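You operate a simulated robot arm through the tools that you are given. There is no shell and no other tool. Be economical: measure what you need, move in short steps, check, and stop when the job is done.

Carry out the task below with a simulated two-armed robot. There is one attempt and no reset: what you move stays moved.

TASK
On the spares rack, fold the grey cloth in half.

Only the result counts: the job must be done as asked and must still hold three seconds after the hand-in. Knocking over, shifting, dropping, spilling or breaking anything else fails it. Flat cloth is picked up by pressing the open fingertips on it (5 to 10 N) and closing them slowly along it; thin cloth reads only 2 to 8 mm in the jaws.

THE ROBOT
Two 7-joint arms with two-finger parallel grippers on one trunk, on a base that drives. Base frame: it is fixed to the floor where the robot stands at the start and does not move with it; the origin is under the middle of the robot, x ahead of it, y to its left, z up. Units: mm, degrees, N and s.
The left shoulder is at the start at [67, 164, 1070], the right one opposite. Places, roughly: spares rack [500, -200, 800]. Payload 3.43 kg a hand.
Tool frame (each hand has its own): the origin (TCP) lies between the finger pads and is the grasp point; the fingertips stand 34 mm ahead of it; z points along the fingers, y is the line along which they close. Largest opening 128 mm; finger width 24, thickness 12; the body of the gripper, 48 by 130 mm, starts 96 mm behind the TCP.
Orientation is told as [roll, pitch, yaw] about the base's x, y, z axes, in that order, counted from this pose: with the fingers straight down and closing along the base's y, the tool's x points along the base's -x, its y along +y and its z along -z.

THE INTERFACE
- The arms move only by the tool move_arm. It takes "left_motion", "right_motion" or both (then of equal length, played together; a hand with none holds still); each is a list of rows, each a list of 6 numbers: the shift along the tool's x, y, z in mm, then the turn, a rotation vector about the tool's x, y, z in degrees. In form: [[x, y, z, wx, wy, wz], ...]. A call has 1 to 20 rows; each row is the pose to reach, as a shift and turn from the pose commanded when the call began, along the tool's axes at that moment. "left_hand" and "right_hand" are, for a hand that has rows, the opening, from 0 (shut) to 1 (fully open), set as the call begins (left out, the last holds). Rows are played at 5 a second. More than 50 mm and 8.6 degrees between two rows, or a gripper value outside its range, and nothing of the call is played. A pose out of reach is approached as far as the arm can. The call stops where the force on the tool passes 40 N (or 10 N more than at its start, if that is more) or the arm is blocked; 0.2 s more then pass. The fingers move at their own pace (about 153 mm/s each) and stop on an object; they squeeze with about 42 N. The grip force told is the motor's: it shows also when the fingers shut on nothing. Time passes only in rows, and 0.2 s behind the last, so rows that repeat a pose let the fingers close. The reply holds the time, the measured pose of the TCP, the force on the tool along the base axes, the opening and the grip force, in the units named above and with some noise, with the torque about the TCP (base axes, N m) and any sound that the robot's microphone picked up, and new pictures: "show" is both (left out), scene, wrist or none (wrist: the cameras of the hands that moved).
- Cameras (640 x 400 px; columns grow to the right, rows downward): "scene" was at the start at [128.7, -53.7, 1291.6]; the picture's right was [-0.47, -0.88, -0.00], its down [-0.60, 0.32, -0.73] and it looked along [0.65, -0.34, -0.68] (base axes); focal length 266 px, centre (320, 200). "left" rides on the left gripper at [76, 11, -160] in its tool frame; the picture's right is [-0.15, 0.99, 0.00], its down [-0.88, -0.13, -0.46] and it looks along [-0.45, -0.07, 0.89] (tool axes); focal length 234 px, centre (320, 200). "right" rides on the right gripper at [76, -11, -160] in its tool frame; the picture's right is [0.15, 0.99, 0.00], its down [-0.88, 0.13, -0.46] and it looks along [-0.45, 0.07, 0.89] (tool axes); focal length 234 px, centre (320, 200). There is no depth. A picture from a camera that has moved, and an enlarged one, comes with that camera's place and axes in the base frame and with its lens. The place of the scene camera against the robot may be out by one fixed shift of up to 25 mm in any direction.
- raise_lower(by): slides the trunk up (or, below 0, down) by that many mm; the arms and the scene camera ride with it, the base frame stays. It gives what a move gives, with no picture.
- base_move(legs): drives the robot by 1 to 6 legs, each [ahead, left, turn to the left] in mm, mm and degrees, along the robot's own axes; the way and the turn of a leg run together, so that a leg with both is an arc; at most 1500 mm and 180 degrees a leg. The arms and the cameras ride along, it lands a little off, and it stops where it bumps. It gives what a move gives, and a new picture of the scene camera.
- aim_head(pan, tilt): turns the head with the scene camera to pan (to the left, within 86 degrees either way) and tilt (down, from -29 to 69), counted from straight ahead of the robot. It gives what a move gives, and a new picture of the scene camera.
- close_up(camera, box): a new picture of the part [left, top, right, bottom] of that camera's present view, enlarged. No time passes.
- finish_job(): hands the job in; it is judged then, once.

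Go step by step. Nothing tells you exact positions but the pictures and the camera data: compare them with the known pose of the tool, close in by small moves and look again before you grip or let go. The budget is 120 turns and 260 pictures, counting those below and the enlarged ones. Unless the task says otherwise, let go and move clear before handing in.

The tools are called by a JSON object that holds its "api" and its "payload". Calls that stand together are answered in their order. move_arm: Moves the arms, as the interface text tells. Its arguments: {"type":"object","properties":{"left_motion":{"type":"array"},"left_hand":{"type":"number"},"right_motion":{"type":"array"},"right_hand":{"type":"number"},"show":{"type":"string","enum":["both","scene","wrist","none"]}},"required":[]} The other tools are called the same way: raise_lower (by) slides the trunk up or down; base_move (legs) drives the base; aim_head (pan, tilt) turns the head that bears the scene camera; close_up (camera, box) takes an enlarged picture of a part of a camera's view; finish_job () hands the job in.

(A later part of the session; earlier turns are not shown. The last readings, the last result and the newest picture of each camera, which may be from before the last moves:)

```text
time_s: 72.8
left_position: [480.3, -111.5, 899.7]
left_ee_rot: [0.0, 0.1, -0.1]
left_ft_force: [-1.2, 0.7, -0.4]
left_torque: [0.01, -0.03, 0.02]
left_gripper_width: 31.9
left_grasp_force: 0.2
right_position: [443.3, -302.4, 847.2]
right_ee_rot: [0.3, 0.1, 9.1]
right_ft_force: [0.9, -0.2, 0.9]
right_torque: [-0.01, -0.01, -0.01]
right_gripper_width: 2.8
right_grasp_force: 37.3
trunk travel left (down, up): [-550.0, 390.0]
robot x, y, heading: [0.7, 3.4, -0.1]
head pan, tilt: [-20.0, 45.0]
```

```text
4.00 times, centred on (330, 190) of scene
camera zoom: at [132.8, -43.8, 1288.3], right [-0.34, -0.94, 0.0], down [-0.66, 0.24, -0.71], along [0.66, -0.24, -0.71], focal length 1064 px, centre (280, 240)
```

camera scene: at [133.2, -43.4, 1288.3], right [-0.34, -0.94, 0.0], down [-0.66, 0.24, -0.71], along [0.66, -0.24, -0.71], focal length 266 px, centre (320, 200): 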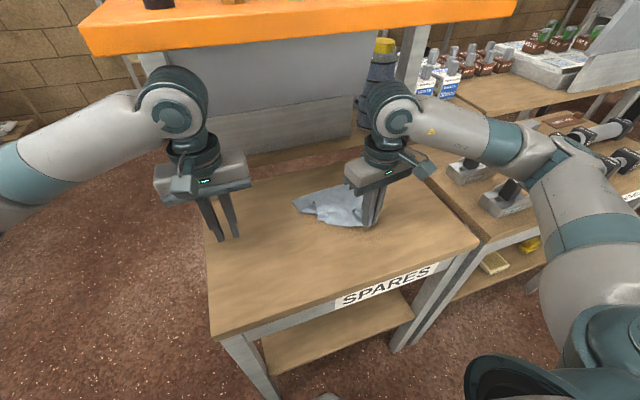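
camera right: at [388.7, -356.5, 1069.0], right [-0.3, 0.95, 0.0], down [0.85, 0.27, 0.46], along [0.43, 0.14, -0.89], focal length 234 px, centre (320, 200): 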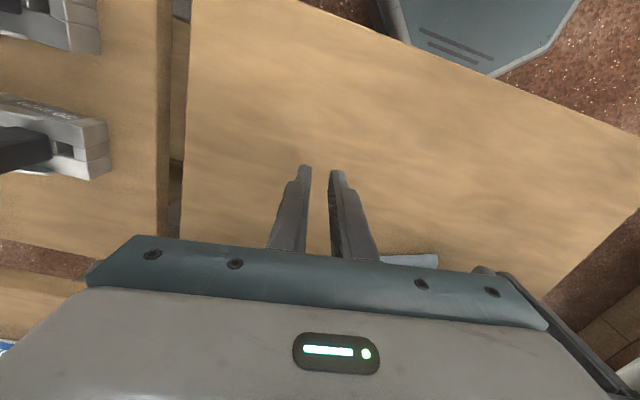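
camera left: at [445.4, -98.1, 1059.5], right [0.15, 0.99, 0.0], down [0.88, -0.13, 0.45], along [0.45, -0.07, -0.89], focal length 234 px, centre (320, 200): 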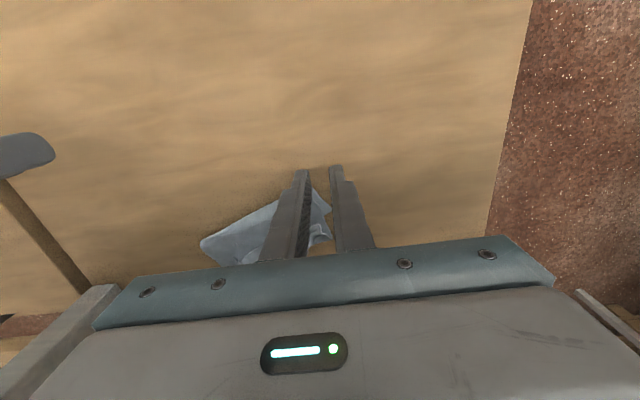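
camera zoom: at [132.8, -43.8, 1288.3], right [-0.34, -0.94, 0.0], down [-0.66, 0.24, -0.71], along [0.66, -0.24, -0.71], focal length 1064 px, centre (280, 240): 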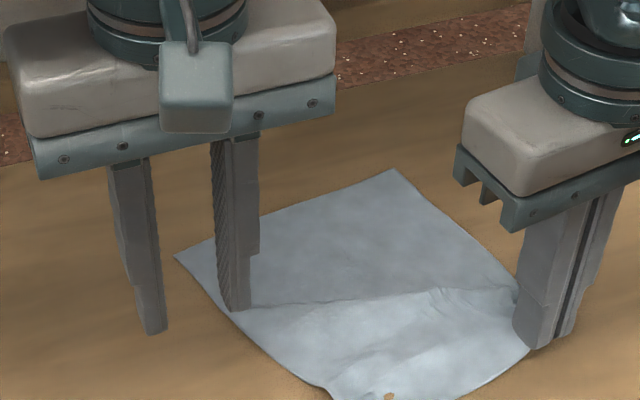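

The cloth is unrolled and nearly flat again; only its left near corner is rumpled. This time I'll regrip both corner ruffles with just the finger ends at the very edge, so almost nothing doubles back. Right hand first.

{"api": "move_arm", "payload": {"right_motion": [[0, 0, 4, 0, 0, 0], [0, 0, 9, 0, 0, 0], [0, 0, 9, 0, 0, 0]], "show": "none"}}

{"api": "move_arm", "payload": {"right_motion": [[0, 0, 0, 0, 0, 0], [0, 0, 0, 0, 0, 0], [0, 0, -10, 0, 0, 0], [0, 0, -20, 0, 0, 0], [14, 0, -20, 0, 0, 0], [14, 0, -20, 0, 0, 0]], "right_hand": 0.18, "show": "none"}}

{"api": "close_up", "payload": {"camera": "right", "box": [220, 110, 420, 235]}}

{"api": "close_up", "payload": {"camera": "left", "box": [120, 80, 440, 280]}}

```text
time_s: 73.7
left_position: [480.2, -111.0, 900.1]
left_ee_rot: [0.1, 0.1, -0.1]
left_ft_force: [0.1, 0.5, -0.7]
left_torque: [-0.02, -0.02, -0.03]
left_gripper_width: 31.9
left_grasp_force: 0.1
right_position: [443.2, -303.8, 837.0]
right_ee_rot: [0.3, -0.1, 9.0]
right_ft_force: [0.8, 1.0, 0.2]
right_torque: [-0.04, -0.04, -0.01]
right_gripper_width: 2.9
right_grasp_force: 36.8
trunk travel left (down, up): [-550.0, 390.0]
robot x, y, heading: [-3.7, 1.4, -0.1]
head pan, tilt: [-20.0, 45.0]
```

```text
time_s: 75.0
left_position: [480.2, -110.9, 900.2]
left_ee_rot: [0.1, 0.2, 0.0]
left_ft_force: [-0.2, -0.1, -0.1]
left_torque: [-0.02, 0.02, -0.05]
left_gripper_width: 31.9
left_grasp_force: 0.0
right_position: [428.9, -305.3, 856.8]
right_ee_rot: [0.3, 0.1, 9.1]
right_ft_force: [-0.3, -0.1, -0.2]
right_torque: [0.01, -0.02, 0.0]
right_gripper_width: 23.1
right_grasp_force: 0.0
trunk travel left (down, up): [-550.0, 390.0]
robot x, y, heading: [0.3, 1.2, -0.1]
head pan, tilt: [-20.0, 45.0]
```

```text
3.20 times, centred on (320, 172) of right
camera zoom: at [356.5, -328.8, 1016.9], right [-0.3, 0.95, 0.0], down [0.85, 0.27, 0.46], along [0.43, 0.14, -0.89], focal length 749 px, centre (320, 288)
```

zoom: 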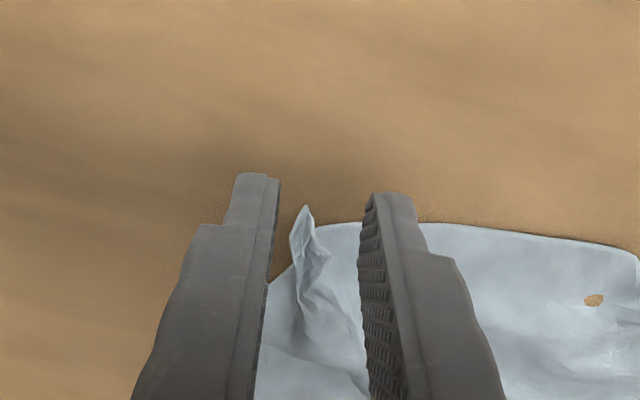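

```text
2.00 times, centred on (280, 180) of left
camera zoom: at [405.8, -98.7, 1059.2], right [0.15, 0.99, 0.0], down [0.88, -0.13, 0.45], along [0.45, -0.07, -0.89], focal length 468 px, centre (400, 240)
```

zoom: 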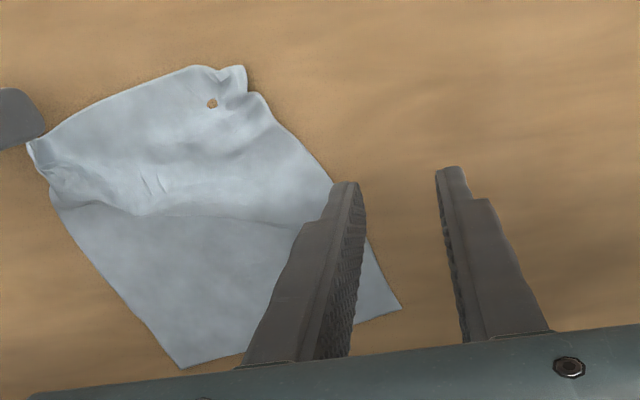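

The ruffle stands upright between the right fingers with about 14 mm overlap. I'll lower and close on it.

{"api": "move_arm", "payload": {"right_motion": [[2, 0, 8, 0, 0, 0], [2, -1, 15, 0, 0, 0], [2, -1, 19, 0, 0, 0], [2, -1, 19, 0, 0, 0]], "show": "none"}}

{"api": "move_arm", "payload": {"right_motion": [[0, 0, 0, 0, 0, 0], [0, 0, 0, 0, 0, 0], [0, 0, 0, 0, 0, 0]], "right_hand": 0.0, "show": "none"}}

{"api": "close_up", "payload": {"camera": "right", "box": [220, 110, 420, 235]}}

```text
time_s: 76.0
left_position: [480.8, -110.7, 899.2]
left_ee_rot: [0.0, 0.0, -0.1]
left_ft_force: [-0.5, 0.0, -0.7]
left_torque: [-0.01, -0.05, 0.0]
left_gripper_width: 32.0
left_grasp_force: 0.1
right_position: [427.4, -306.3, 839.0]
right_ee_rot: [0.3, 0.0, 9.0]
right_ft_force: [0.6, 1.1, -0.4]
right_torque: [-0.02, -0.01, 0.0]
right_gripper_width: 23.1
right_grasp_force: 0.0
trunk travel left (down, up): [-550.0, 390.0]
robot x, y, heading: [0.3, 2.0, -0.5]
head pan, tilt: [-20.0, 45.0]
```

```text
time_s: 76.8
left_position: [481.1, -110.2, 899.0]
left_ee_rot: [0.0, 0.1, 0.0]
left_ft_force: [0.4, -0.3, 0.7]
left_torque: [0.0, 0.05, 0.01]
left_gripper_width: 32.2
left_grasp_force: 0.1
right_position: [426.9, -306.8, 839.2]
right_ee_rot: [0.2, 0.0, 9.1]
right_ft_force: [0.1, 0.6, 0.8]
right_torque: [0.04, 0.01, -0.01]
right_gripper_width: 1.5
right_grasp_force: 36.6
trunk travel left (down, up): [-550.0, 390.0]
robot x, y, heading: [-5.2, -0.5, -0.3]
head pan, tilt: [-20.0, 45.0]
```

```text
3.20 times, centred on (320, 172) of right
camera zoom: at [354.6, -329.9, 998.0], right [-0.3, 0.95, 0.01], down [0.85, 0.27, 0.46], along [0.43, 0.14, -0.89], focal length 749 px, centre (320, 288)
```

zoom: 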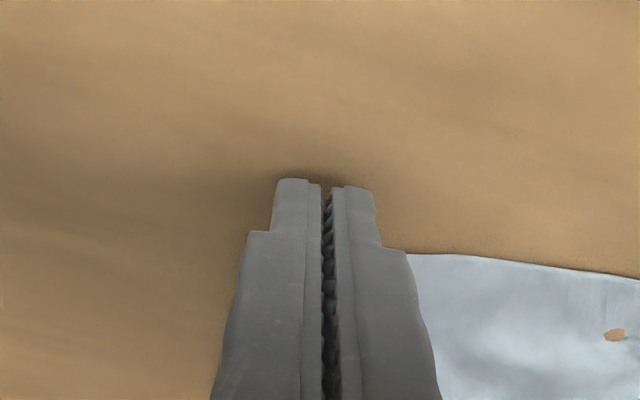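

The right corner is held right at its tip. Now I'll turn the left to yaw -60 and bring it near its rumpled corner for a look.

{"api": "move_arm", "payload": {"left_motion": [[4, -6, 2, 0, 0, 7.5], [8, -12, 4, 0, 0, 15], [12, -18, 6, 0, 0, 22.5], [16, -24, 8, 0, 0, 30], [20, -30, 10, 0, 0, 37.5], [24, -36, 12, 0, 0, 45], [28, -42, 15, 0, 0, 52.5], [30, -46, 20, 0, 0, 60], [30, -46, 20, 0, 0, 60]], "right_motion": [[0, -4, -3, 0, 0, 0], [0, -8, -5, 0, 0, 0], [0, -12, -5, 0, 0, 0], [0, -12, -5, 0, 0, 0], [0, -12, -5, 0, 0, 0], [0, -12, -5, 0, 0, 0], [0, -12, -5, 0, 0, 0], [0, -12, -5, 0, 0, 0], [0, -12, -5, 0, 0, 0]], "show": "none"}}

{"api": "close_up", "payload": {"camera": "left", "box": [200, 80, 460, 242]}}

```text
time_s: 78.8
left_position: [450.8, -157.8, 879.5]
left_ee_rot: [0.0, 0.0, -60.3]
left_ft_force: [0.0, -0.5, 0.3]
left_torque: [0.02, -0.01, 0.02]
left_gripper_width: 32.3
left_grasp_force: 0.1
right_position: [428.6, -318.5, 844.6]
right_ee_rot: [0.3, 0.0, 9.1]
right_ft_force: [0.2, 0.3, 0.5]
right_torque: [0.05, -0.02, 0.01]
right_gripper_width: 1.3
right_grasp_force: 36.6
trunk travel left (down, up): [-550.0, 390.0]
robot x, y, heading: [0.4, 0.1, -0.2]
head pan, tilt: [-20.0, 45.0]
```

```text
2.46 times, centred on (330, 161) of left
camera zoom: at [422.8, -84.7, 1039.2], right [0.93, 0.36, 0.0], down [0.32, -0.83, 0.46], along [0.17, -0.42, -0.89], focal length 576 px, centre (295, 296)
```

zoom: 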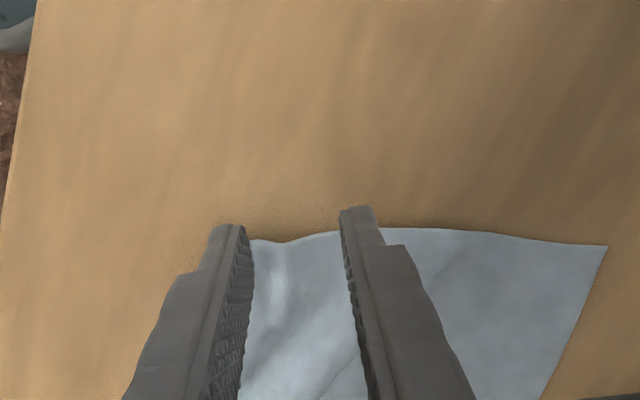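

{"api": "move_arm", "payload": {"left_motion": [[-5, -8, 6, 0, 0, 0], [-10, -16, 12, 0, 0, 0], [-12, -22, 20, 0, 0, 0], [-12, -22, 24, 0, 0, 0], [-12, -22, 24, 0, 0, 0]], "show": "none"}}

{"api": "close_up", "payload": {"camera": "left", "box": [220, 110, 420, 235]}}

{"api": "close_up", "payload": {"camera": "scene", "box": [270, 160, 430, 260]}}

```text
time_s: 80.0
left_position: [436.7, -178.5, 855.8]
left_ee_rot: [0.0, 0.1, -60.1]
left_ft_force: [0.0, -0.6, 0.9]
left_torque: [0.02, 0.03, 0.01]
left_gripper_width: 31.9
left_grasp_force: 0.1
right_position: [428.5, -319.0, 842.6]
right_ee_rot: [0.2, 0.0, 9.1]
right_ft_force: [0.0, 0.1, 0.5]
right_torque: [0.02, 0.0, 0.03]
right_gripper_width: 1.5
right_grasp_force: 36.6
trunk travel left (down, up): [-550.0, 390.0]
robot x, y, heading: [-3.4, 0.5, -0.3]
head pan, tilt: [-20.0, 45.0]
```

```text
3.20 times, centred on (320, 172) of left
camera zoom: at [409.3, -106.0, 1014.8], right [0.93, 0.37, 0.0], down [0.33, -0.83, 0.45], along [0.17, -0.42, -0.89], focal length 749 px, centre (320, 288)
```

zoom: 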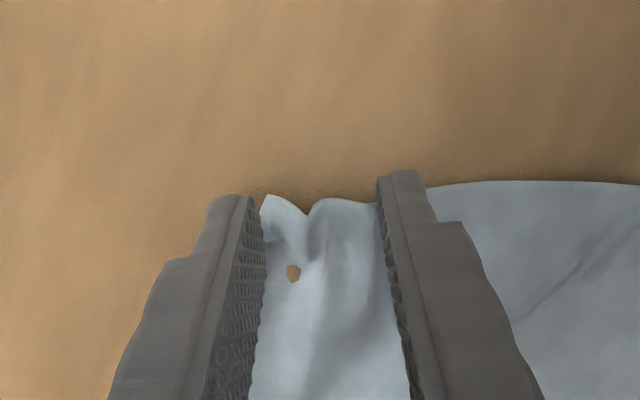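

```text
4.00 times, centred on (350, 210) of scene
camera zoom: at [132.9, -43.9, 1288.3], right [-0.34, -0.94, 0.0], down [-0.66, 0.24, -0.71], along [0.66, -0.24, -0.71], focal length 1064 px, centre (200, 160)
```

zoom: 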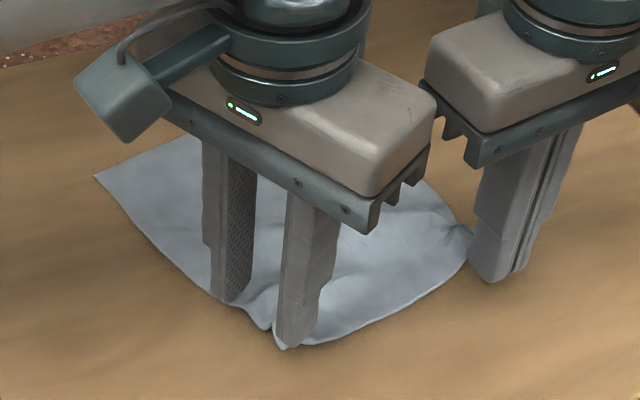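

The corner and a wrinkle lie between the left fingers. I'll shift outward 6 mm, lower to light contact, and close.

{"api": "move_arm", "payload": {"left_motion": [[6, -2, 8, 0, 0, 0], [6, -2, 15, 0, 0, 0], [6, -2, 18, 0, 0, 0], [6, -2, 19, 0, 0, 0], [6, -2, 19, 0, 0, 0]], "show": "none"}}

{"api": "move_arm", "payload": {"left_motion": [[0, 0, 0, 0, 0, 0], [0, 0, 0, 0, 0, 0]], "left_hand": 0.12, "show": "none"}}

{"api": "close_up", "payload": {"camera": "left", "box": [240, 130, 400, 230]}}

```text
time_s: 81.2
left_position: [432.5, -174.1, 836.5]
left_ee_rot: [0.0, -0.1, -60.0]
left_ft_force: [0.3, 1.5, 0.4]
left_torque: [-0.03, -0.02, -0.01]
left_gripper_width: 32.2
left_grasp_force: 0.1
right_position: [429.0, -317.8, 843.4]
right_ee_rot: [0.3, 0.0, 9.1]
right_ft_force: [-0.6, 0.1, -0.4]
right_torque: [0.03, 0.0, -0.01]
right_gripper_width: 1.5
right_grasp_force: 36.5
trunk travel left (down, up): [-550.0, 390.0]
robot x, y, heading: [-4.3, 2.4, -0.1]
head pan, tilt: [-20.0, 45.0]
```

```text
time_s: 81.8
left_position: [432.8, -173.9, 837.3]
left_ee_rot: [0.0, 0.1, -60.1]
left_ft_force: [-0.4, -0.4, 0.6]
left_torque: [0.04, 0.01, 0.0]
left_gripper_width: 15.6
left_grasp_force: 0.0
right_position: [429.3, -319.6, 844.0]
right_ee_rot: [0.3, -0.1, 9.2]
right_ft_force: [-0.1, -0.3, -0.7]
right_torque: [0.01, 0.0, 0.02]
right_gripper_width: 1.6
right_grasp_force: 36.6
trunk travel left (down, up): [-550.0, 390.0]
robot x, y, heading: [-5.5, 3.5, -0.0]
head pan, tilt: [-20.0, 45.0]
```

```text
4.00 times, centred on (320, 180) of left
camera zoom: at [405.1, -101.5, 996.2], right [0.93, 0.37, 0.0], down [0.33, -0.83, 0.45], along [0.17, -0.42, -0.89], focal length 937 px, centre (320, 280)
```

zoom: 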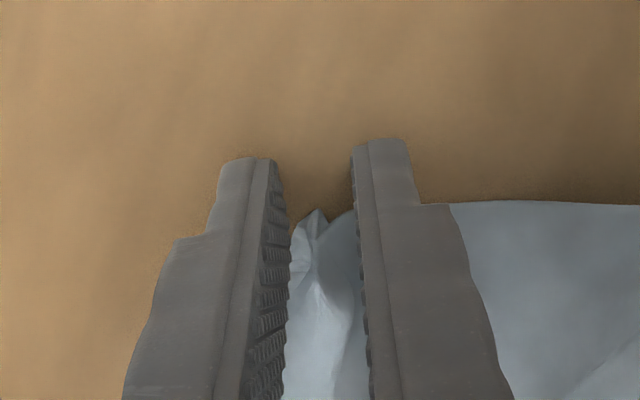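

A ruffle stands neatly between the left fingers with about 11 mm overlap. I'll close fully and lift both slightly to check.

{"api": "move_arm", "payload": {"left_motion": [[-2, 0, 0, 0, 0, 0], [-2, 0, 0, 0, 0, 0], [-2, 0, 0, 0, 0, 0]], "left_hand": 0.0, "show": "none"}}

{"api": "move_arm", "payload": {"left_motion": [[0, 0, -10, 0, 0, 0], [0, 0, -25, 0, 0, 0], [0, 0, -40, 0, 0, 0], [0, 0, -40, 0, 0, 0]], "right_motion": [[0, 0, -5, 0, 0, 0], [0, 0, -18, 0, 0, 0], [0, 0, -33, 0, 0, 0], [0, 0, -33, 0, 0, 0]], "show": "wrist"}}

{"api": "close_up", "payload": {"camera": "scene", "box": [270, 160, 430, 260]}}

```text
time_s: 82.7
left_position: [433.6, -174.5, 836.4]
left_ee_rot: [0.0, 0.0, -60.1]
left_ft_force: [0.3, 0.0, -0.7]
left_torque: [-0.02, -0.04, 0.02]
left_gripper_width: 2.0
left_grasp_force: 37.0
right_position: [428.7, -319.3, 843.8]
right_ee_rot: [0.3, 0.0, 9.1]
right_ft_force: [0.4, -0.9, -0.1]
right_torque: [0.03, -0.01, 0.0]
right_gripper_width: 1.5
right_grasp_force: 36.1
trunk travel left (down, up): [-550.0, 390.0]
robot x, y, heading: [0.3, -1.0, 0.1]
head pan, tilt: [-20.0, 45.0]
```

```text
time_s: 83.7
left_position: [432.0, -175.7, 876.9]
left_ee_rot: [0.0, 0.1, -60.1]
left_ft_force: [0.2, -0.6, 0.4]
left_torque: [-0.02, 0.01, 0.01]
left_gripper_width: 2.3
left_grasp_force: 36.6
right_position: [428.8, -319.1, 876.9]
right_ee_rot: [0.3, 0.0, 9.0]
right_ft_force: [0.1, -0.1, 0.6]
right_torque: [0.02, 0.01, 0.0]
right_gripper_width: 1.6
right_grasp_force: 36.2
trunk travel left (down, up): [-550.0, 390.0]
robot x, y, heading: [1.1, -4.5, -0.2]
head pan, tilt: [-20.0, 45.0]
camera right: at [356.3, -342.0, 1036.0], right [-0.3, 0.95, 0.01], down [0.85, 0.27, 0.46], along [0.43, 0.14, -0.89], focal length 234 px, centre (320, 200)
camera left: at [405.9, -103.3, 1036.2], right [0.93, 0.37, 0.0], down [0.33, -0.83, 0.45], along [0.17, -0.42, -0.89], focal length 234 px, centre (320, 200)
```

right: 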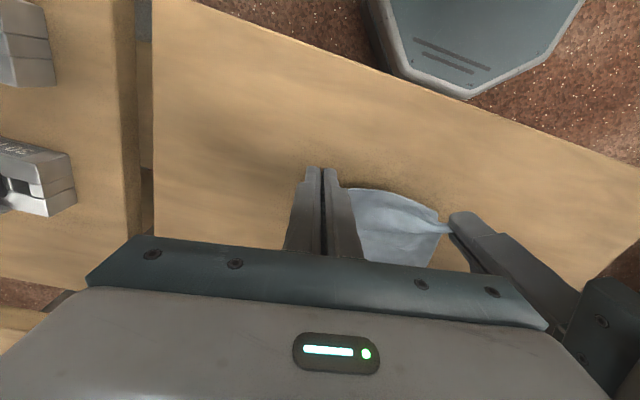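
left: 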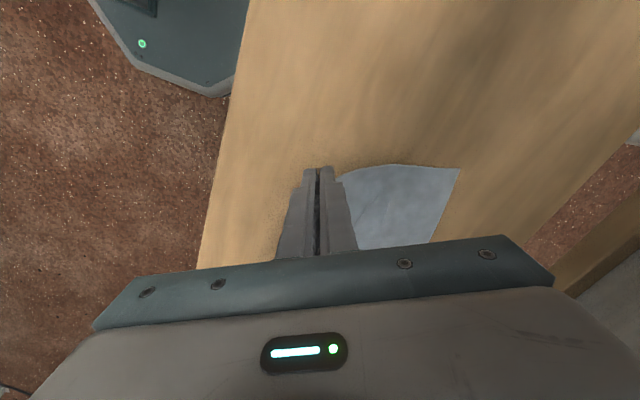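

```text
4.00 times, centred on (350, 210) of scene
camera zoom: at [133.1, -43.9, 1288.2], right [-0.34, -0.94, 0.0], down [-0.66, 0.24, -0.71], along [0.66, -0.24, -0.71], focal length 1064 px, centre (200, 160)
```

zoom: 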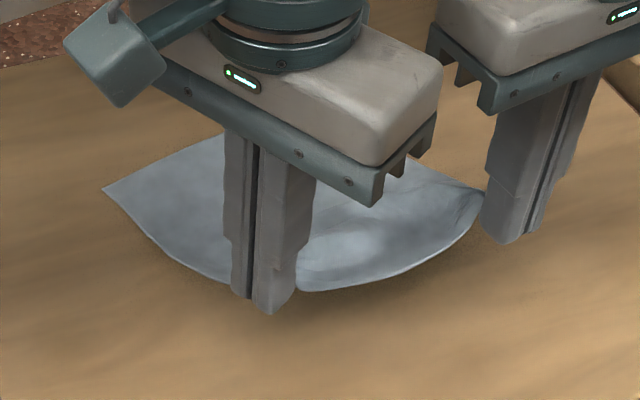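

Both corners are held right at their tips with the edge hanging cleanly, and FL is at about (576,-125). I'll swing the edge over in a gentle arc to hover above the far corners.

{"api": "move_arm", "payload": {"left_motion": [[-2.2, 14.1, -10, 0, 0, 0], [-4.3, 28.2, -18, 0, 0, 0], [-6.5, 42.4, -25, 0, 0, 0], [-8.6, 56.5, -28, 0, 0, 0], [-10.8, 70.6, -26, 0, 0, 0], [-12.9, 84.7, -19, 0, 0, 0], [-15, 98.8, -9, 0, 0, 0], [-17.2, 113, 2, 0, 0, 0], [-19.4, 127.1, 12, 0, 0, 0], [-21.5, 136, 18, 0, 0, 0], [-21.5, 136, 18, 0, 0, 0]], "right_motion": [[-17.3, 1.1, -10, 0, 0, 0], [-34.6, 2.2, -18, 0, 0, 0], [-51.9, 3.4, -25, 0, 0, 0], [-69.2, 4.5, -28, 0, 0, 0], [-86.5, 5.6, -26, 0, 0, 0], [-103.7, 6.7, -19, 0, 0, 0], [-121, 7.8, -9, 0, 0, 0], [-138.3, 9, 2, 0, 0, 0], [-155.6, 10.1, 12, 0, 0, 0], [-166, 11.2, 18, 0, 0, 0], [-166, 11.2, 18, 0, 0, 0]]}}

{"api": "close_up", "payload": {"camera": "scene", "box": [260, 140, 420, 240]}}

```text
time_s: 86.0
left_position: [561.6, -127.8, 858.1]
left_ee_rot: [-0.1, 0.0, -60.2]
left_ft_force: [0.5, -1.4, -0.3]
left_torque: [-0.07, -0.02, -0.02]
left_gripper_width: 2.2
left_grasp_force: 37.2
right_position: [590.6, -281.7, 858.4]
right_ee_rot: [0.4, 0.0, 9.1]
right_ft_force: [0.3, 2.3, 0.0]
right_torque: [0.09, 0.05, 0.06]
right_gripper_width: 1.6
right_grasp_force: 37.2
trunk travel left (down, up): [-550.0, 390.0]
robot x, y, heading: [-6.1, 1.7, -0.1]
head pan, tilt: [-20.0, 45.0]
camera scene: at [132.8, -43.8, 1288.3], right [-0.34, -0.94, 0.0], down [-0.66, 0.24, -0.71], along [0.66, -0.24, -0.71], focal length 266 px, centre (320, 200)
camera right: at [518.7, -305.1, 1017.7], right [-0.3, 0.95, 0.0], down [0.85, 0.27, 0.46], along [0.43, 0.14, -0.89], focal length 234 px, centre (320, 200)
camera left: at [534.9, -54.6, 1018.1], right [0.93, 0.37, 0.0], down [0.33, -0.83, 0.46], along [0.17, -0.42, -0.89], focal length 234 px, centre (320, 200)
```

scene: 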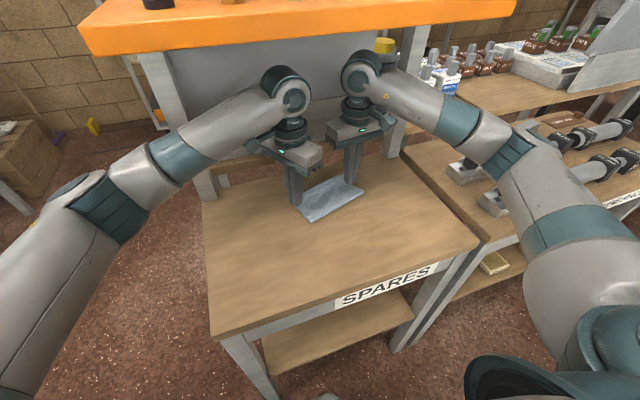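
right: 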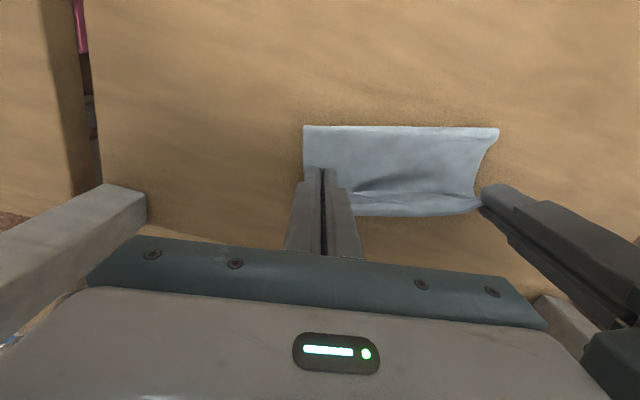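
left: 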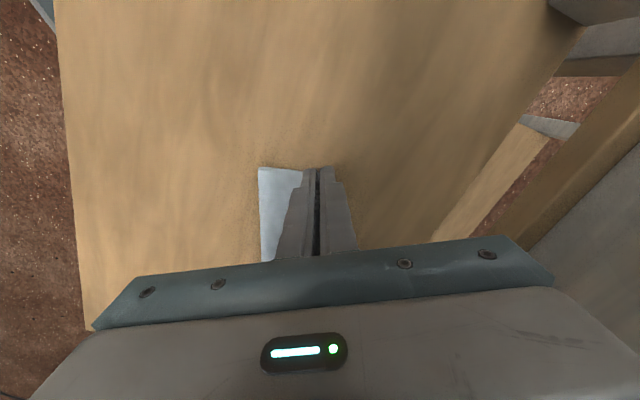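

```text
4.00 times, centred on (340, 190) of scene
camera zoom: at [132.8, -43.8, 1288.3], right [-0.34, -0.94, 0.0], down [-0.66, 0.24, -0.71], along [0.66, -0.24, -0.71], focal length 1064 px, centre (240, 240)
```

zoom: 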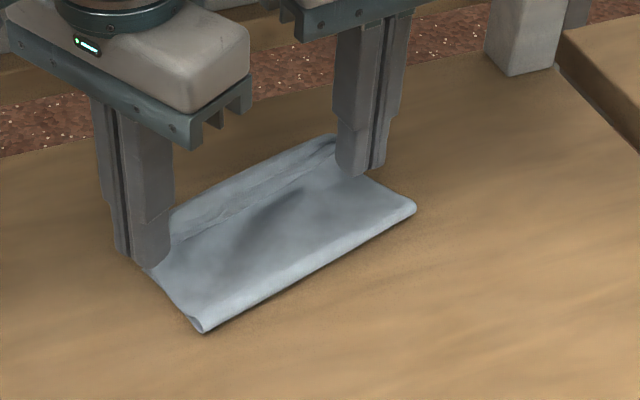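

This fold looks clean. I'll zoom in to see where the far edge lies relative to the held edge.

{"api": "close_up", "payload": {"camera": "right", "box": [280, 110, 520, 260]}}

{"api": "close_up", "payload": {"camera": "left", "box": [220, 130, 420, 255]}}

```text
2.67 times, centred on (400, 185) of right
camera zoom: at [518.7, -305.1, 1017.7], right [-0.3, 0.95, 0.0], down [0.85, 0.27, 0.46], along [0.43, 0.14, -0.89], focal length 624 px, centre (107, 240)
```

zoom: 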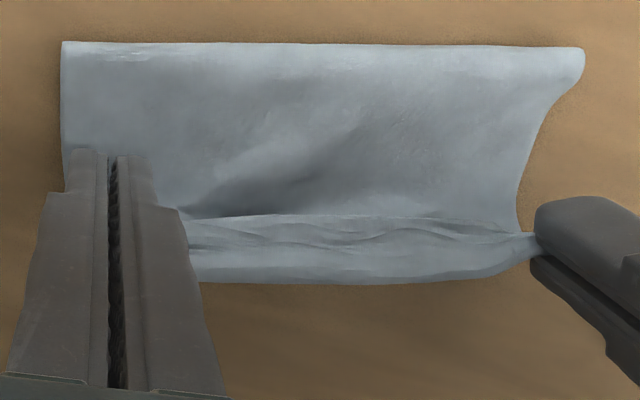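

```text
3.20 times, centred on (320, 192) of left
camera zoom: at [534.9, -54.6, 1018.1], right [0.93, 0.37, 0.0], down [0.33, -0.83, 0.46], along [0.17, -0.42, -0.89], focal length 749 px, centre (320, 224)
```

zoom: 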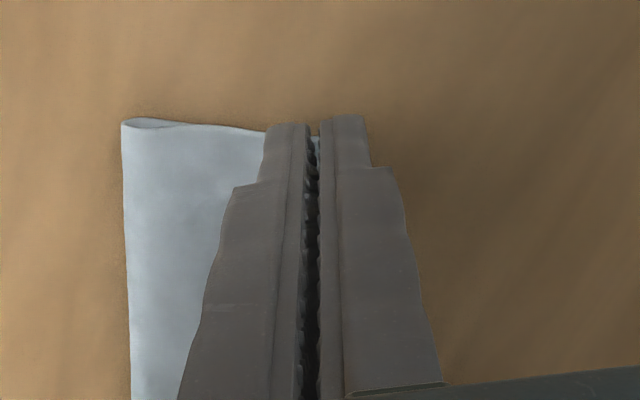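

The edge has curled back ~25 mm on top again because I came over with slack, and the fold sits too far forward. I'll reverse the arc to stand the cloth up above the half line, then re-measure the far corners.

{"api": "move_arm", "payload": {"left_motion": [[2.1, -9, -6, 0, 0, 0], [4.3, -23, -16, 0, 0, 0], [6.5, -37, -27, 0, 0, 0], [8.6, -51, -37, 0, 0, 0], [10.7, -65.4, -44, 0, 0, 0], [12.9, -79.5, -52, 0, 0, 0], [14, -93, -52, 0, 0, 0], [14, -93, -52, 0, 0, 0]], "right_motion": [[10.4, -1.1, -6, 0, 0, 0], [27.7, -2.2, -16, 0, 0, 0], [45, -3.4, -27, 0, 0, 0], [62.3, -4.5, -37, 0, 0, 0], [79.5, -5.6, -44, 0, 0, 0], [96.8, -6.7, -52, 0, 0, 0], [110, -7.5, -52, 0, 0, 0], [110, -7.5, -52, 0, 0, 0]], "show": "wrist"}}

{"api": "close_up", "payload": {"camera": "scene", "box": [260, 140, 420, 240]}}

```text
time_s: 87.8
left_position: [475.0, -160.3, 911.7]
left_ee_rot: [-0.1, 0.0, -60.2]
left_ft_force: [0.1, -0.6, 0.3]
left_torque: [0.02, -0.01, 0.05]
left_gripper_width: 2.0
left_grasp_force: 36.8
right_position: [482.9, -306.8, 910.9]
right_ee_rot: [0.3, 0.0, 9.2]
right_ft_force: [-1.0, -0.1, 0.3]
right_torque: [0.01, 0.07, 0.01]
right_gripper_width: 1.6
right_grasp_force: 36.3
trunk travel left (down, up): [-550.0, 390.0]
robot x, y, heading: [-1.8, 0.2, -0.2]
head pan, tilt: [-20.0, 45.0]
camera right: at [411.4, -329.7, 1069.4], right [-0.3, 0.95, 0.0], down [0.85, 0.27, 0.46], along [0.43, 0.14, -0.89], focal length 234 px, centre (320, 200)
camera left: at [446.9, -88.1, 1070.4], right [0.93, 0.37, 0.0], down [0.33, -0.83, 0.46], along [0.17, -0.42, -0.89], focal length 234 px, centre (320, 200)
```

right: 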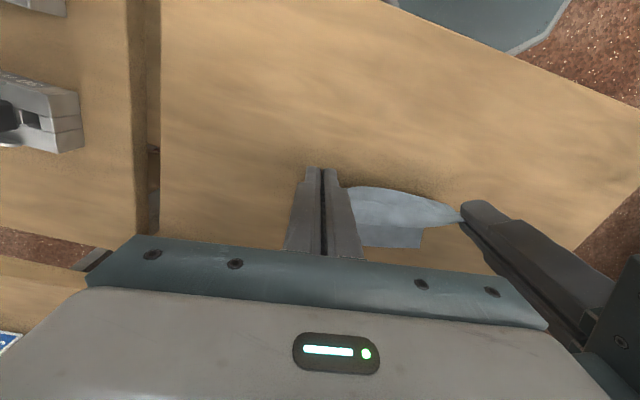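
left: 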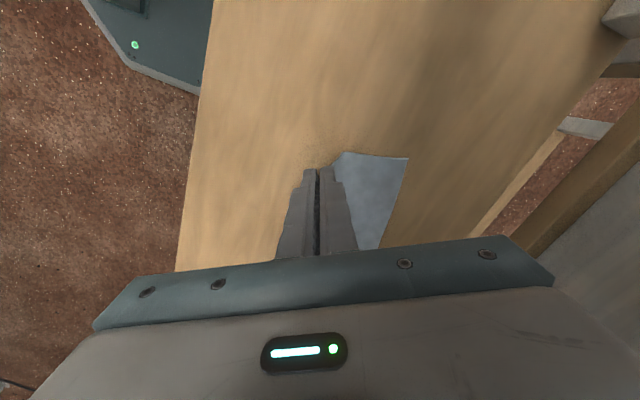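

```text
4.00 times, centred on (340, 190) of scene
camera zoom: at [133.2, -43.4, 1288.2], right [-0.34, -0.94, 0.0], down [-0.66, 0.24, -0.71], along [0.66, -0.24, -0.71], focal length 1064 px, centre (240, 240)
```

zoom: 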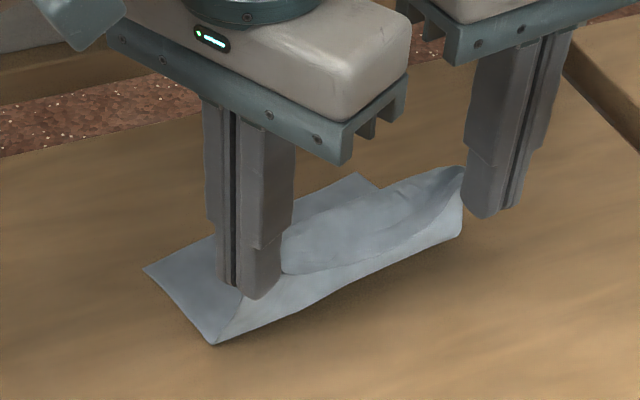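

FL≈(573,-126) and FR≈(611,-288), so the half line runs (478,-148)–(516,-310). I'll fold again on a taut arc of about 86 mm radius about that line, so no slack is left to curl back.

{"api": "move_arm", "payload": {"left_motion": [[5, 3, -3, 0, 0, 0], [9.5, 5.5, -6, 0, 0, 0], [6.3, 16, -5, 0, 0, 0], [3.2, 26.5, -2, 0, 0, 0], [0.2, 36.6, 4, 0, 0, 0], [-2.9, 46.7, 10, 0, 0, 0], [-5.5, 55.3, 14, 0, 0, 0], [-8.1, 63.9, 20, 0, 0, 0], [-10.2, 70.6, 27, 0, 0, 0], [-12.2, 77.3, 36, 0, 0, 0], [-13.5, 81.6, 46, 0, 0, 0], [-14.7, 85.9, 56, 0, 0, 0], [-15.7, 88.8, 65, 0, 0, 0], [-15.7, 88.8, 65, 0, 0, 0]], "right_motion": [[-9, 0, -2, 0, 0, 0], [-19.2, 0, -3, 0, 0, 0], [-30, 0.8, -1, 0, 0, 0], [-41.2, 1.6, 3, 0, 0, 0], [-51.7, 2.3, 7, 0, 0, 0], [-62.2, 3.1, 12, 0, 0, 0], [-71, 3.8, 16, 0, 0, 0], [-80.1, 4.5, 21, 0, 0, 0], [-87, 5, 27, 0, 0, 0], [-94, 5.5, 36, 0, 0, 0], [-99, 5.8, 46, 0, 0, 0], [-103, 6.2, 55, 0, 0, 0], [-106, 6.3, 64, 0, 0, 0], [-106, 6.3, 64, 0, 0, 0]], "show": "none"}}

{"api": "close_up", "payload": {"camera": "scene", "box": [260, 140, 420, 240]}}

{"api": "close_up", "payload": {"camera": "right", "box": [280, 110, 520, 260]}}

```text
time_s: 90.8
left_position: [558.0, -129.7, 844.9]
left_ee_rot: [-0.1, -0.1, -60.1]
left_ft_force: [0.3, -1.6, -0.5]
left_torque: [-0.05, -0.02, 0.03]
left_gripper_width: 2.1
left_grasp_force: 36.9
right_position: [587.7, -284.1, 846.4]
right_ee_rot: [0.3, 0.0, 9.0]
right_ft_force: [-1.1, 1.1, -0.4]
right_torque: [0.05, 0.01, 0.05]
right_gripper_width: 1.5
right_grasp_force: 36.3
trunk travel left (down, up): [-550.0, 390.0]
robot x, y, heading: [-7.4, 5.3, -0.3]
head pan, tilt: [-20.0, 45.0]
```

```text
4.00 times, centred on (340, 190) of scene
camera zoom: at [132.8, -43.7, 1288.3], right [-0.34, -0.94, 0.0], down [-0.66, 0.24, -0.71], along [0.66, -0.24, -0.71], focal length 1064 px, centre (240, 240)
```

zoom: 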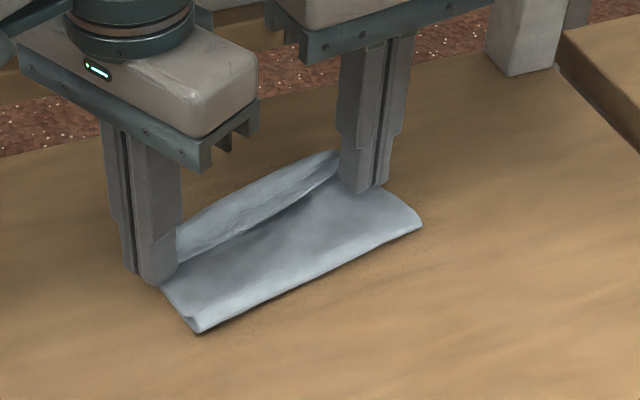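

```text
2.67 times, centred on (400, 185) of right
camera zoom: at [514.9, -306.5, 1005.8], right [-0.3, 0.95, 0.0], down [0.85, 0.27, 0.46], along [0.43, 0.14, -0.89], focal length 624 px, centre (107, 240)
```

zoom: 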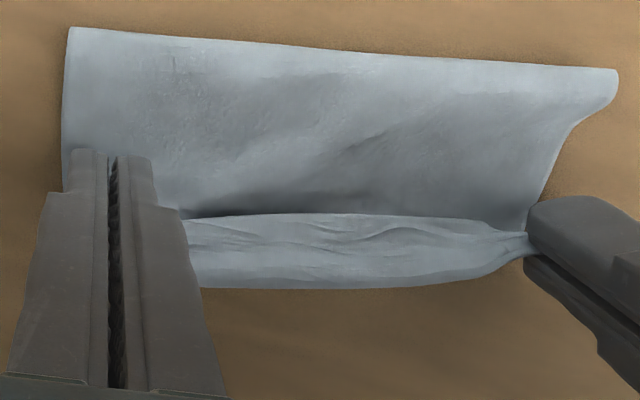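

The edge still curls back ~25 mm in the middle. I'll carry the edge on over the curl (about 48 mm further) so it unrolls, then look.

{"api": "move_arm", "payload": {"left_motion": [[0, 0, -8, 0, 0, 0], [-3, 8, -15, 0, 0, 0], [-5, 17, -18, 0, 0, 0], [-8, 27, -16, 0, 0, 0], [-11, 37, -8, 0, 0, 0], [-14, 46, 0, 0, 0, 0], [-14, 46, 4, 0, 0, 0], [-14, 46, 4, 0, 0, 0]], "right_motion": [[0, 0, -8, 0, 0, 0], [-9, 0.6, -15, 0, 0, 0], [-18, 1.3, -18, 0, 0, 0], [-28, 2, -16, 0, 0, 0], [-38, 2.7, -8, 0, 0, 0], [-48, 3.5, 0, 0, 0, 0], [-48, 3.5, 4, 0, 0, 0], [-48, 3.5, 4, 0, 0, 0]], "show": "none"}}

{"api": "close_up", "payload": {"camera": "scene", "box": [260, 130, 420, 230]}}

{"api": "close_up", "payload": {"camera": "right", "box": [280, 90, 520, 240]}}

```text
time_s: 92.7
left_position: [605.6, -120.3, 842.0]
left_ee_rot: [-0.1, -0.1, -60.0]
left_ft_force: [0.4, -0.3, 0.5]
left_torque: [-0.03, 0.0, 0.01]
left_gripper_width: 2.3
left_grasp_force: 36.9
right_position: [634.3, -272.3, 843.0]
right_ee_rot: [0.3, 0.1, 9.0]
right_ft_force: [0.3, 0.5, -0.7]
right_torque: [-0.01, 0.02, 0.02]
right_gripper_width: 1.3
right_grasp_force: 36.4
trunk travel left (down, up): [-550.0, 390.0]
robot x, y, heading: [-4.5, 4.2, -0.2]
head pan, tilt: [-20.0, 45.0]
```

```text
4.00 times, centred on (340, 180) of scene
camera zoom: at [133.1, -43.7, 1288.3], right [-0.34, -0.94, 0.0], down [-0.66, 0.24, -0.71], along [0.66, -0.24, -0.71], focal length 1064 px, centre (240, 280)
```

zoom: 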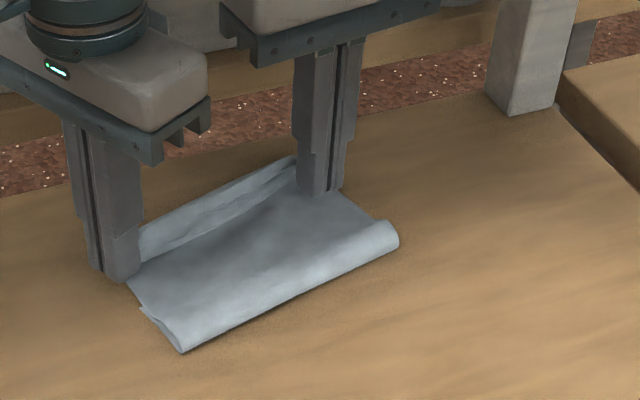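

```text
2.67 times, centred on (400, 165) of right
camera zoom: at [561.8, -295.6, 1002.0], right [-0.3, 0.95, 0.0], down [0.85, 0.27, 0.46], along [0.43, 0.14, -0.89], focal length 624 px, centre (107, 293)
```

zoom: 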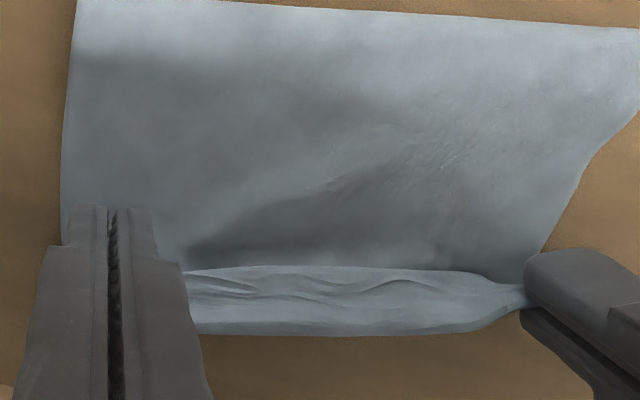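

The curl stays because the pinches hold the edge facing back. I'll set it down here, overlapping the far edge, then roll the curl forward by dragging its top with light fingertip pressure, like unrolling a tread.

{"api": "move_arm", "payload": {"left_motion": [[0, 0, 3, 0, 0, 0], [0, 0, 5, 0, 0, 0], [0, 0, 5, 0, 0, 0]], "right_motion": [[0, 0, 3, 0, 0, 0], [0, 0, 6, 0, 0, 0], [0, 0, 6, 0, 0, 0]], "show": "none"}}

{"api": "move_arm", "payload": {"left_motion": [[0, 0, 0, 0, 0, 0], [0, 0, -3, 0, 0, 0], [0, 0, -15, 0, 0, 0], [0, 0, -30, 0, 0, 0], [20, -35, -35, 0, 0, 0], [40, -70, -40, 0, 0, 0], [75, -90, -50, 0, 0, 0], [75, -90, -50, 0, 0, 0]], "right_motion": [[0, 0, 0, 0, 0, 0], [0, 0, -3, 0, 0, 0], [0, 0, -15, 0, 0, 0], [0, 0, -30, 0, 0, 0], [45, -2, -35, 0, 0, 0], [90, -4, -40, 0, 0, 0], [130, -15, -50, 0, 0, 0], [140, -15, -50, 0, 0, 0]], "left_hand": 0.12, "right_hand": 0.12, "show": "wrist"}}

{"api": "close_up", "payload": {"camera": "scene", "box": [260, 130, 420, 230]}}

```text
time_s: 93.5
left_position: [605.7, -120.3, 836.8]
left_ee_rot: [0.0, 0.0, -60.1]
left_ft_force: [0.3, -1.7, 2.5]
left_torque: [-0.05, -0.05, -0.03]
left_gripper_width: 2.3
left_grasp_force: 36.6
right_position: [634.3, -272.6, 837.9]
right_ee_rot: [0.3, -0.1, 9.1]
right_ft_force: [0.5, 0.9, 4.6]
right_torque: [0.02, -0.11, 0.01]
right_gripper_width: 1.4
right_grasp_force: 36.6
trunk travel left (down, up): [-550.0, 390.0]
robot x, y, heading: [-3.4, 1.8, -0.3]
head pan, tilt: [-20.0, 45.0]
```

```text
time_s: 95.2
left_position: [491.8, -100.2, 885.8]
left_ee_rot: [0.0, 0.1, -60.1]
left_ft_force: [0.2, -1.4, -0.5]
left_torque: [-0.02, 0.0, 0.01]
left_gripper_width: 15.3
left_grasp_force: 0.0
right_position: [499.7, -310.8, 887.4]
right_ee_rot: [0.3, 0.1, 9.0]
right_ft_force: [-0.8, -0.3, 0.1]
right_torque: [0.01, -0.01, 0.03]
right_gripper_width: 15.2
right_grasp_force: 0.0
trunk travel left (down, up): [-550.0, 390.0]
robot x, y, heading: [1.8, -2.0, -0.2]
head pan, tilt: [-20.0, 45.0]
camera right: at [426.5, -333.4, 1046.0], right [-0.3, 0.95, 0.01], down [0.85, 0.26, 0.46], along [0.43, 0.14, -0.89], focal length 234 px, centre (320, 200)
camera left: at [464.8, -27.2, 1045.6], right [0.93, 0.37, 0.0], down [0.33, -0.83, 0.45], along [0.16, -0.42, -0.89], focal length 234 px, centre (320, 200)
```

right: 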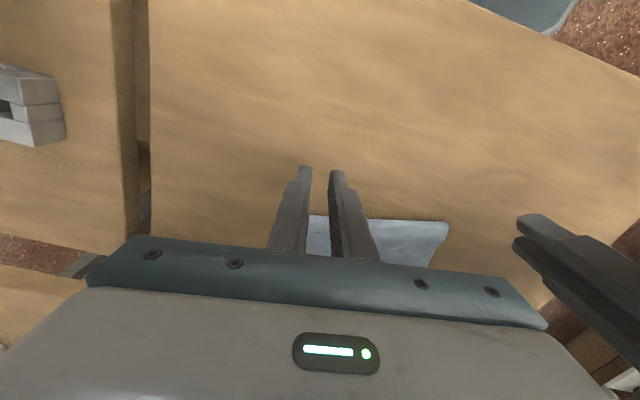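
left: 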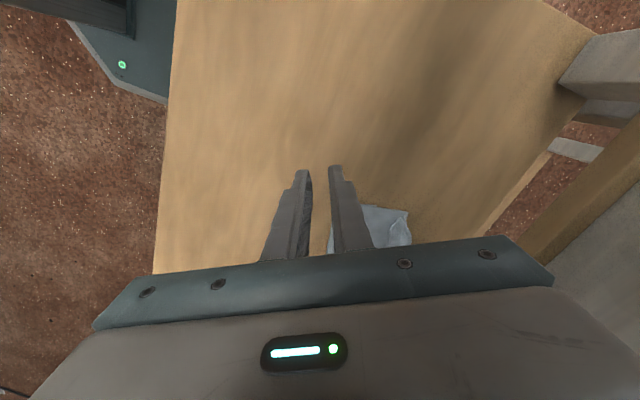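

```text
4.00 times, centred on (340, 180) of scene
camera zoom: at [133.9, -44.1, 1288.1], right [-0.34, -0.94, 0.0], down [-0.66, 0.24, -0.71], along [0.66, -0.24, -0.71], focal length 1064 px, centre (240, 280)
```

zoom: 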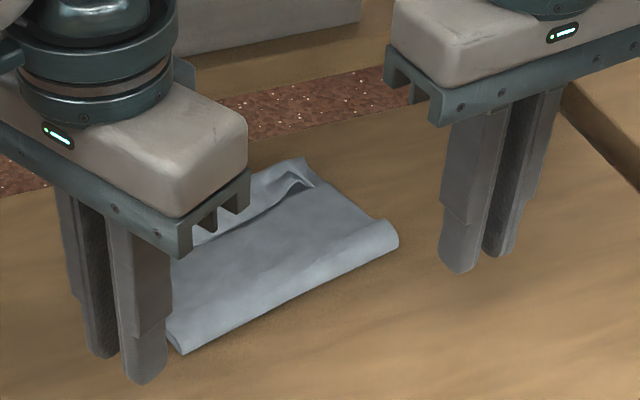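

{"api": "move_arm", "payload": {"left_motion": [[22, 8, 0, 0, 0, 0], [44, 16, 0, 0, 0, 0], [70, 26, 0, 0, 0, 0], [95, 35, 0, 0, 0, 0], [120, 45, 0, 0, 0, 0], [120, 45, 0, 0, 0, 0]], "right_motion": [[0, 0, 0, 0, 0, 0], [-5, 20, 0, 0, 0, -1], [-15, 45, 0, 0, 0, -2], [-27, 70, 0, 0, 0, -3], [-47, 105, 0, 0, 0, -4], [-47, 105, 0, 0, 0, -4]], "right_hand": 0.8, "show": "none"}}

{"api": "close_up", "payload": {"camera": "right", "box": [180, 130, 420, 280]}}

{"api": "close_up", "payload": {"camera": "scene", "box": [260, 130, 420, 230]}}

```text
time_s: 96.7
left_position: [469.3, 26.9, 887.5]
left_ee_rot: [0.1, 0.2, -60.2]
left_ft_force: [-0.7, -0.4, -0.5]
left_torque: [0.04, -0.03, 0.04]
left_gripper_width: 15.4
left_grasp_force: 0.1
right_position: [529.5, -198.7, 887.8]
right_ee_rot: [0.3, -0.2, 13.0]
right_ft_force: [0.8, -1.0, 0.3]
right_torque: [0.02, 0.0, -0.03]
right_gripper_width: 102.1
right_grasp_force: 0.1
trunk travel left (down, up): [-550.0, 390.0]
robot x, y, heading: [-3.3, 2.9, -0.1]
head pan, tilt: [-20.0, 45.0]
```

```text
2.67 times, centred on (300, 205) of right
camera zoom: at [457.7, -227.5, 1046.1], right [-0.37, 0.93, 0.01], down [0.83, 0.32, 0.46], along [0.42, 0.17, -0.89], focal length 624 px, centre (373, 187)
```

zoom: 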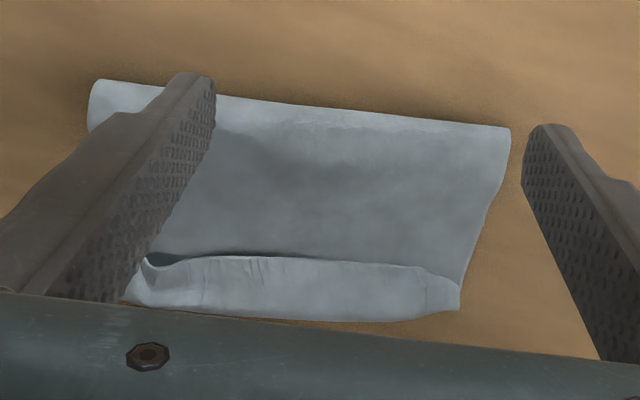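

```text
4.00 times, centred on (340, 180) of scene
camera zoom: at [132.5, -45.5, 1288.3], right [-0.34, -0.94, 0.0], down [-0.66, 0.24, -0.71], along [0.66, -0.24, -0.71], focal length 1064 px, centre (240, 280)
```

zoom: 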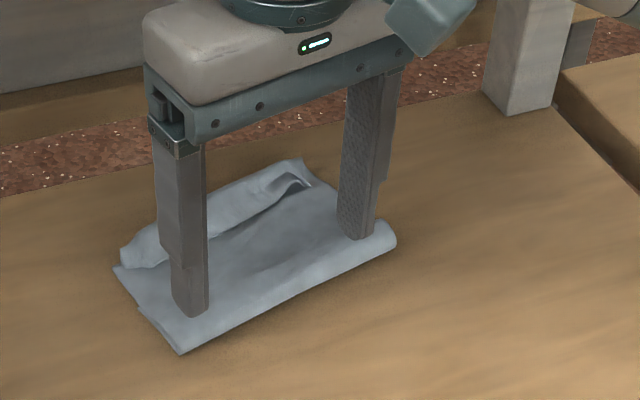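

The curled strip is ~30 mm wide, with its free edge from (608,-125) to (649,-263). I'll put both spread fingertips of the right hand on it.

{"api": "move_arm", "payload": {"right_motion": [[-25, -4, 0, 0, 0, -1], [-50, -8, 5, 0, 0, -2], [-78, -13, 15, 0, 0, -3], [-107, -18, 28, 0, 0, -3], [-107, -18, 40, 0, 0, -3], [-107, -18, 44, 0, 0, -3], [-107, -18, 44, 0, 0, -3]], "right_hand": 0.69, "show": "none"}}

{"api": "close_up", "payload": {"camera": "right", "box": [180, 90, 460, 265]}}

```text
time_s: 98.2
left_position: [469.9, 26.5, 886.5]
left_ee_rot: [0.0, 0.1, -60.1]
left_ft_force: [-1.0, 0.9, -0.1]
left_torque: [-0.04, 0.02, 0.01]
left_gripper_width: 15.4
left_grasp_force: 0.1
right_position: [636.1, -191.5, 843.2]
right_ee_rot: [0.2, 0.0, 16.1]
right_ft_force: [0.5, -0.1, -0.2]
right_torque: [0.01, -0.03, 0.0]
right_gripper_width: 88.2
right_grasp_force: 0.1
trunk travel left (down, up): [-550.0, 390.0]
robot x, y, heading: [1.1, 0.4, -0.3]
head pan, tilt: [-20.0, 45.0]
```

```text
2.29 times, centred on (320, 178) of right
camera zoom: at [567.3, -223.0, 1001.8], right [-0.41, 0.91, 0.0], down [0.81, 0.37, 0.46], along [0.41, 0.19, -0.89], focal length 535 px, centre (320, 251)
```

zoom: 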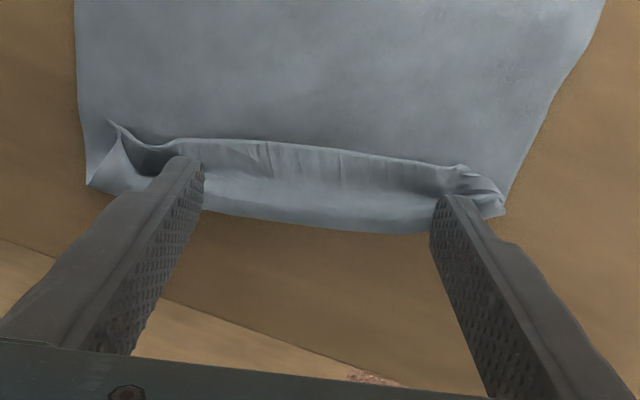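

The fingertips are over the strip. I'll lower to light contact and drag forward.

{"api": "move_arm", "payload": {"right_motion": [[0, 0, 3, 0, 0, 0], [0, 0, 5, 0, 0, 0], [0, 0, 6, 0, 0, 0], [0, 0, 6, 0, 0, 0]], "show": "none"}}

{"api": "close_up", "payload": {"camera": "right", "box": [180, 90, 460, 265]}}

```text
time_s: 99.2
left_position: [471.0, 26.1, 885.4]
left_ee_rot: [0.0, 0.1, -60.1]
left_ft_force: [0.3, 0.3, -0.5]
left_torque: [-0.03, 0.0, 0.01]
left_gripper_width: 15.5
left_grasp_force: 0.0
right_position: [636.6, -191.9, 836.5]
right_ee_rot: [0.4, 0.0, 16.1]
right_ft_force: [-0.6, 0.4, 1.5]
right_torque: [-0.01, 0.04, -0.01]
right_gripper_width: 88.3
right_grasp_force: 0.0
trunk travel left (down, up): [-550.0, 390.0]
robot x, y, heading: [-0.8, 0.9, 0.1]
head pan, tilt: [-20.0, 45.0]
```

```text
2.29 times, centred on (320, 178) of right
camera zoom: at [567.3, -223.3, 996.0], right [-0.41, 0.91, 0.0], down [0.81, 0.37, 0.46], along [0.41, 0.19, -0.89], focal length 535 px, centre (320, 251)
```

zoom: 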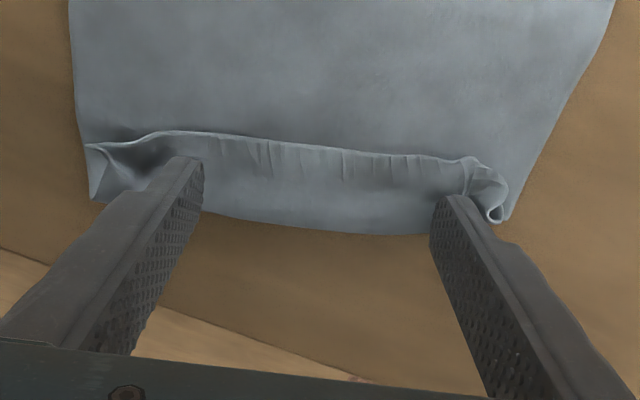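

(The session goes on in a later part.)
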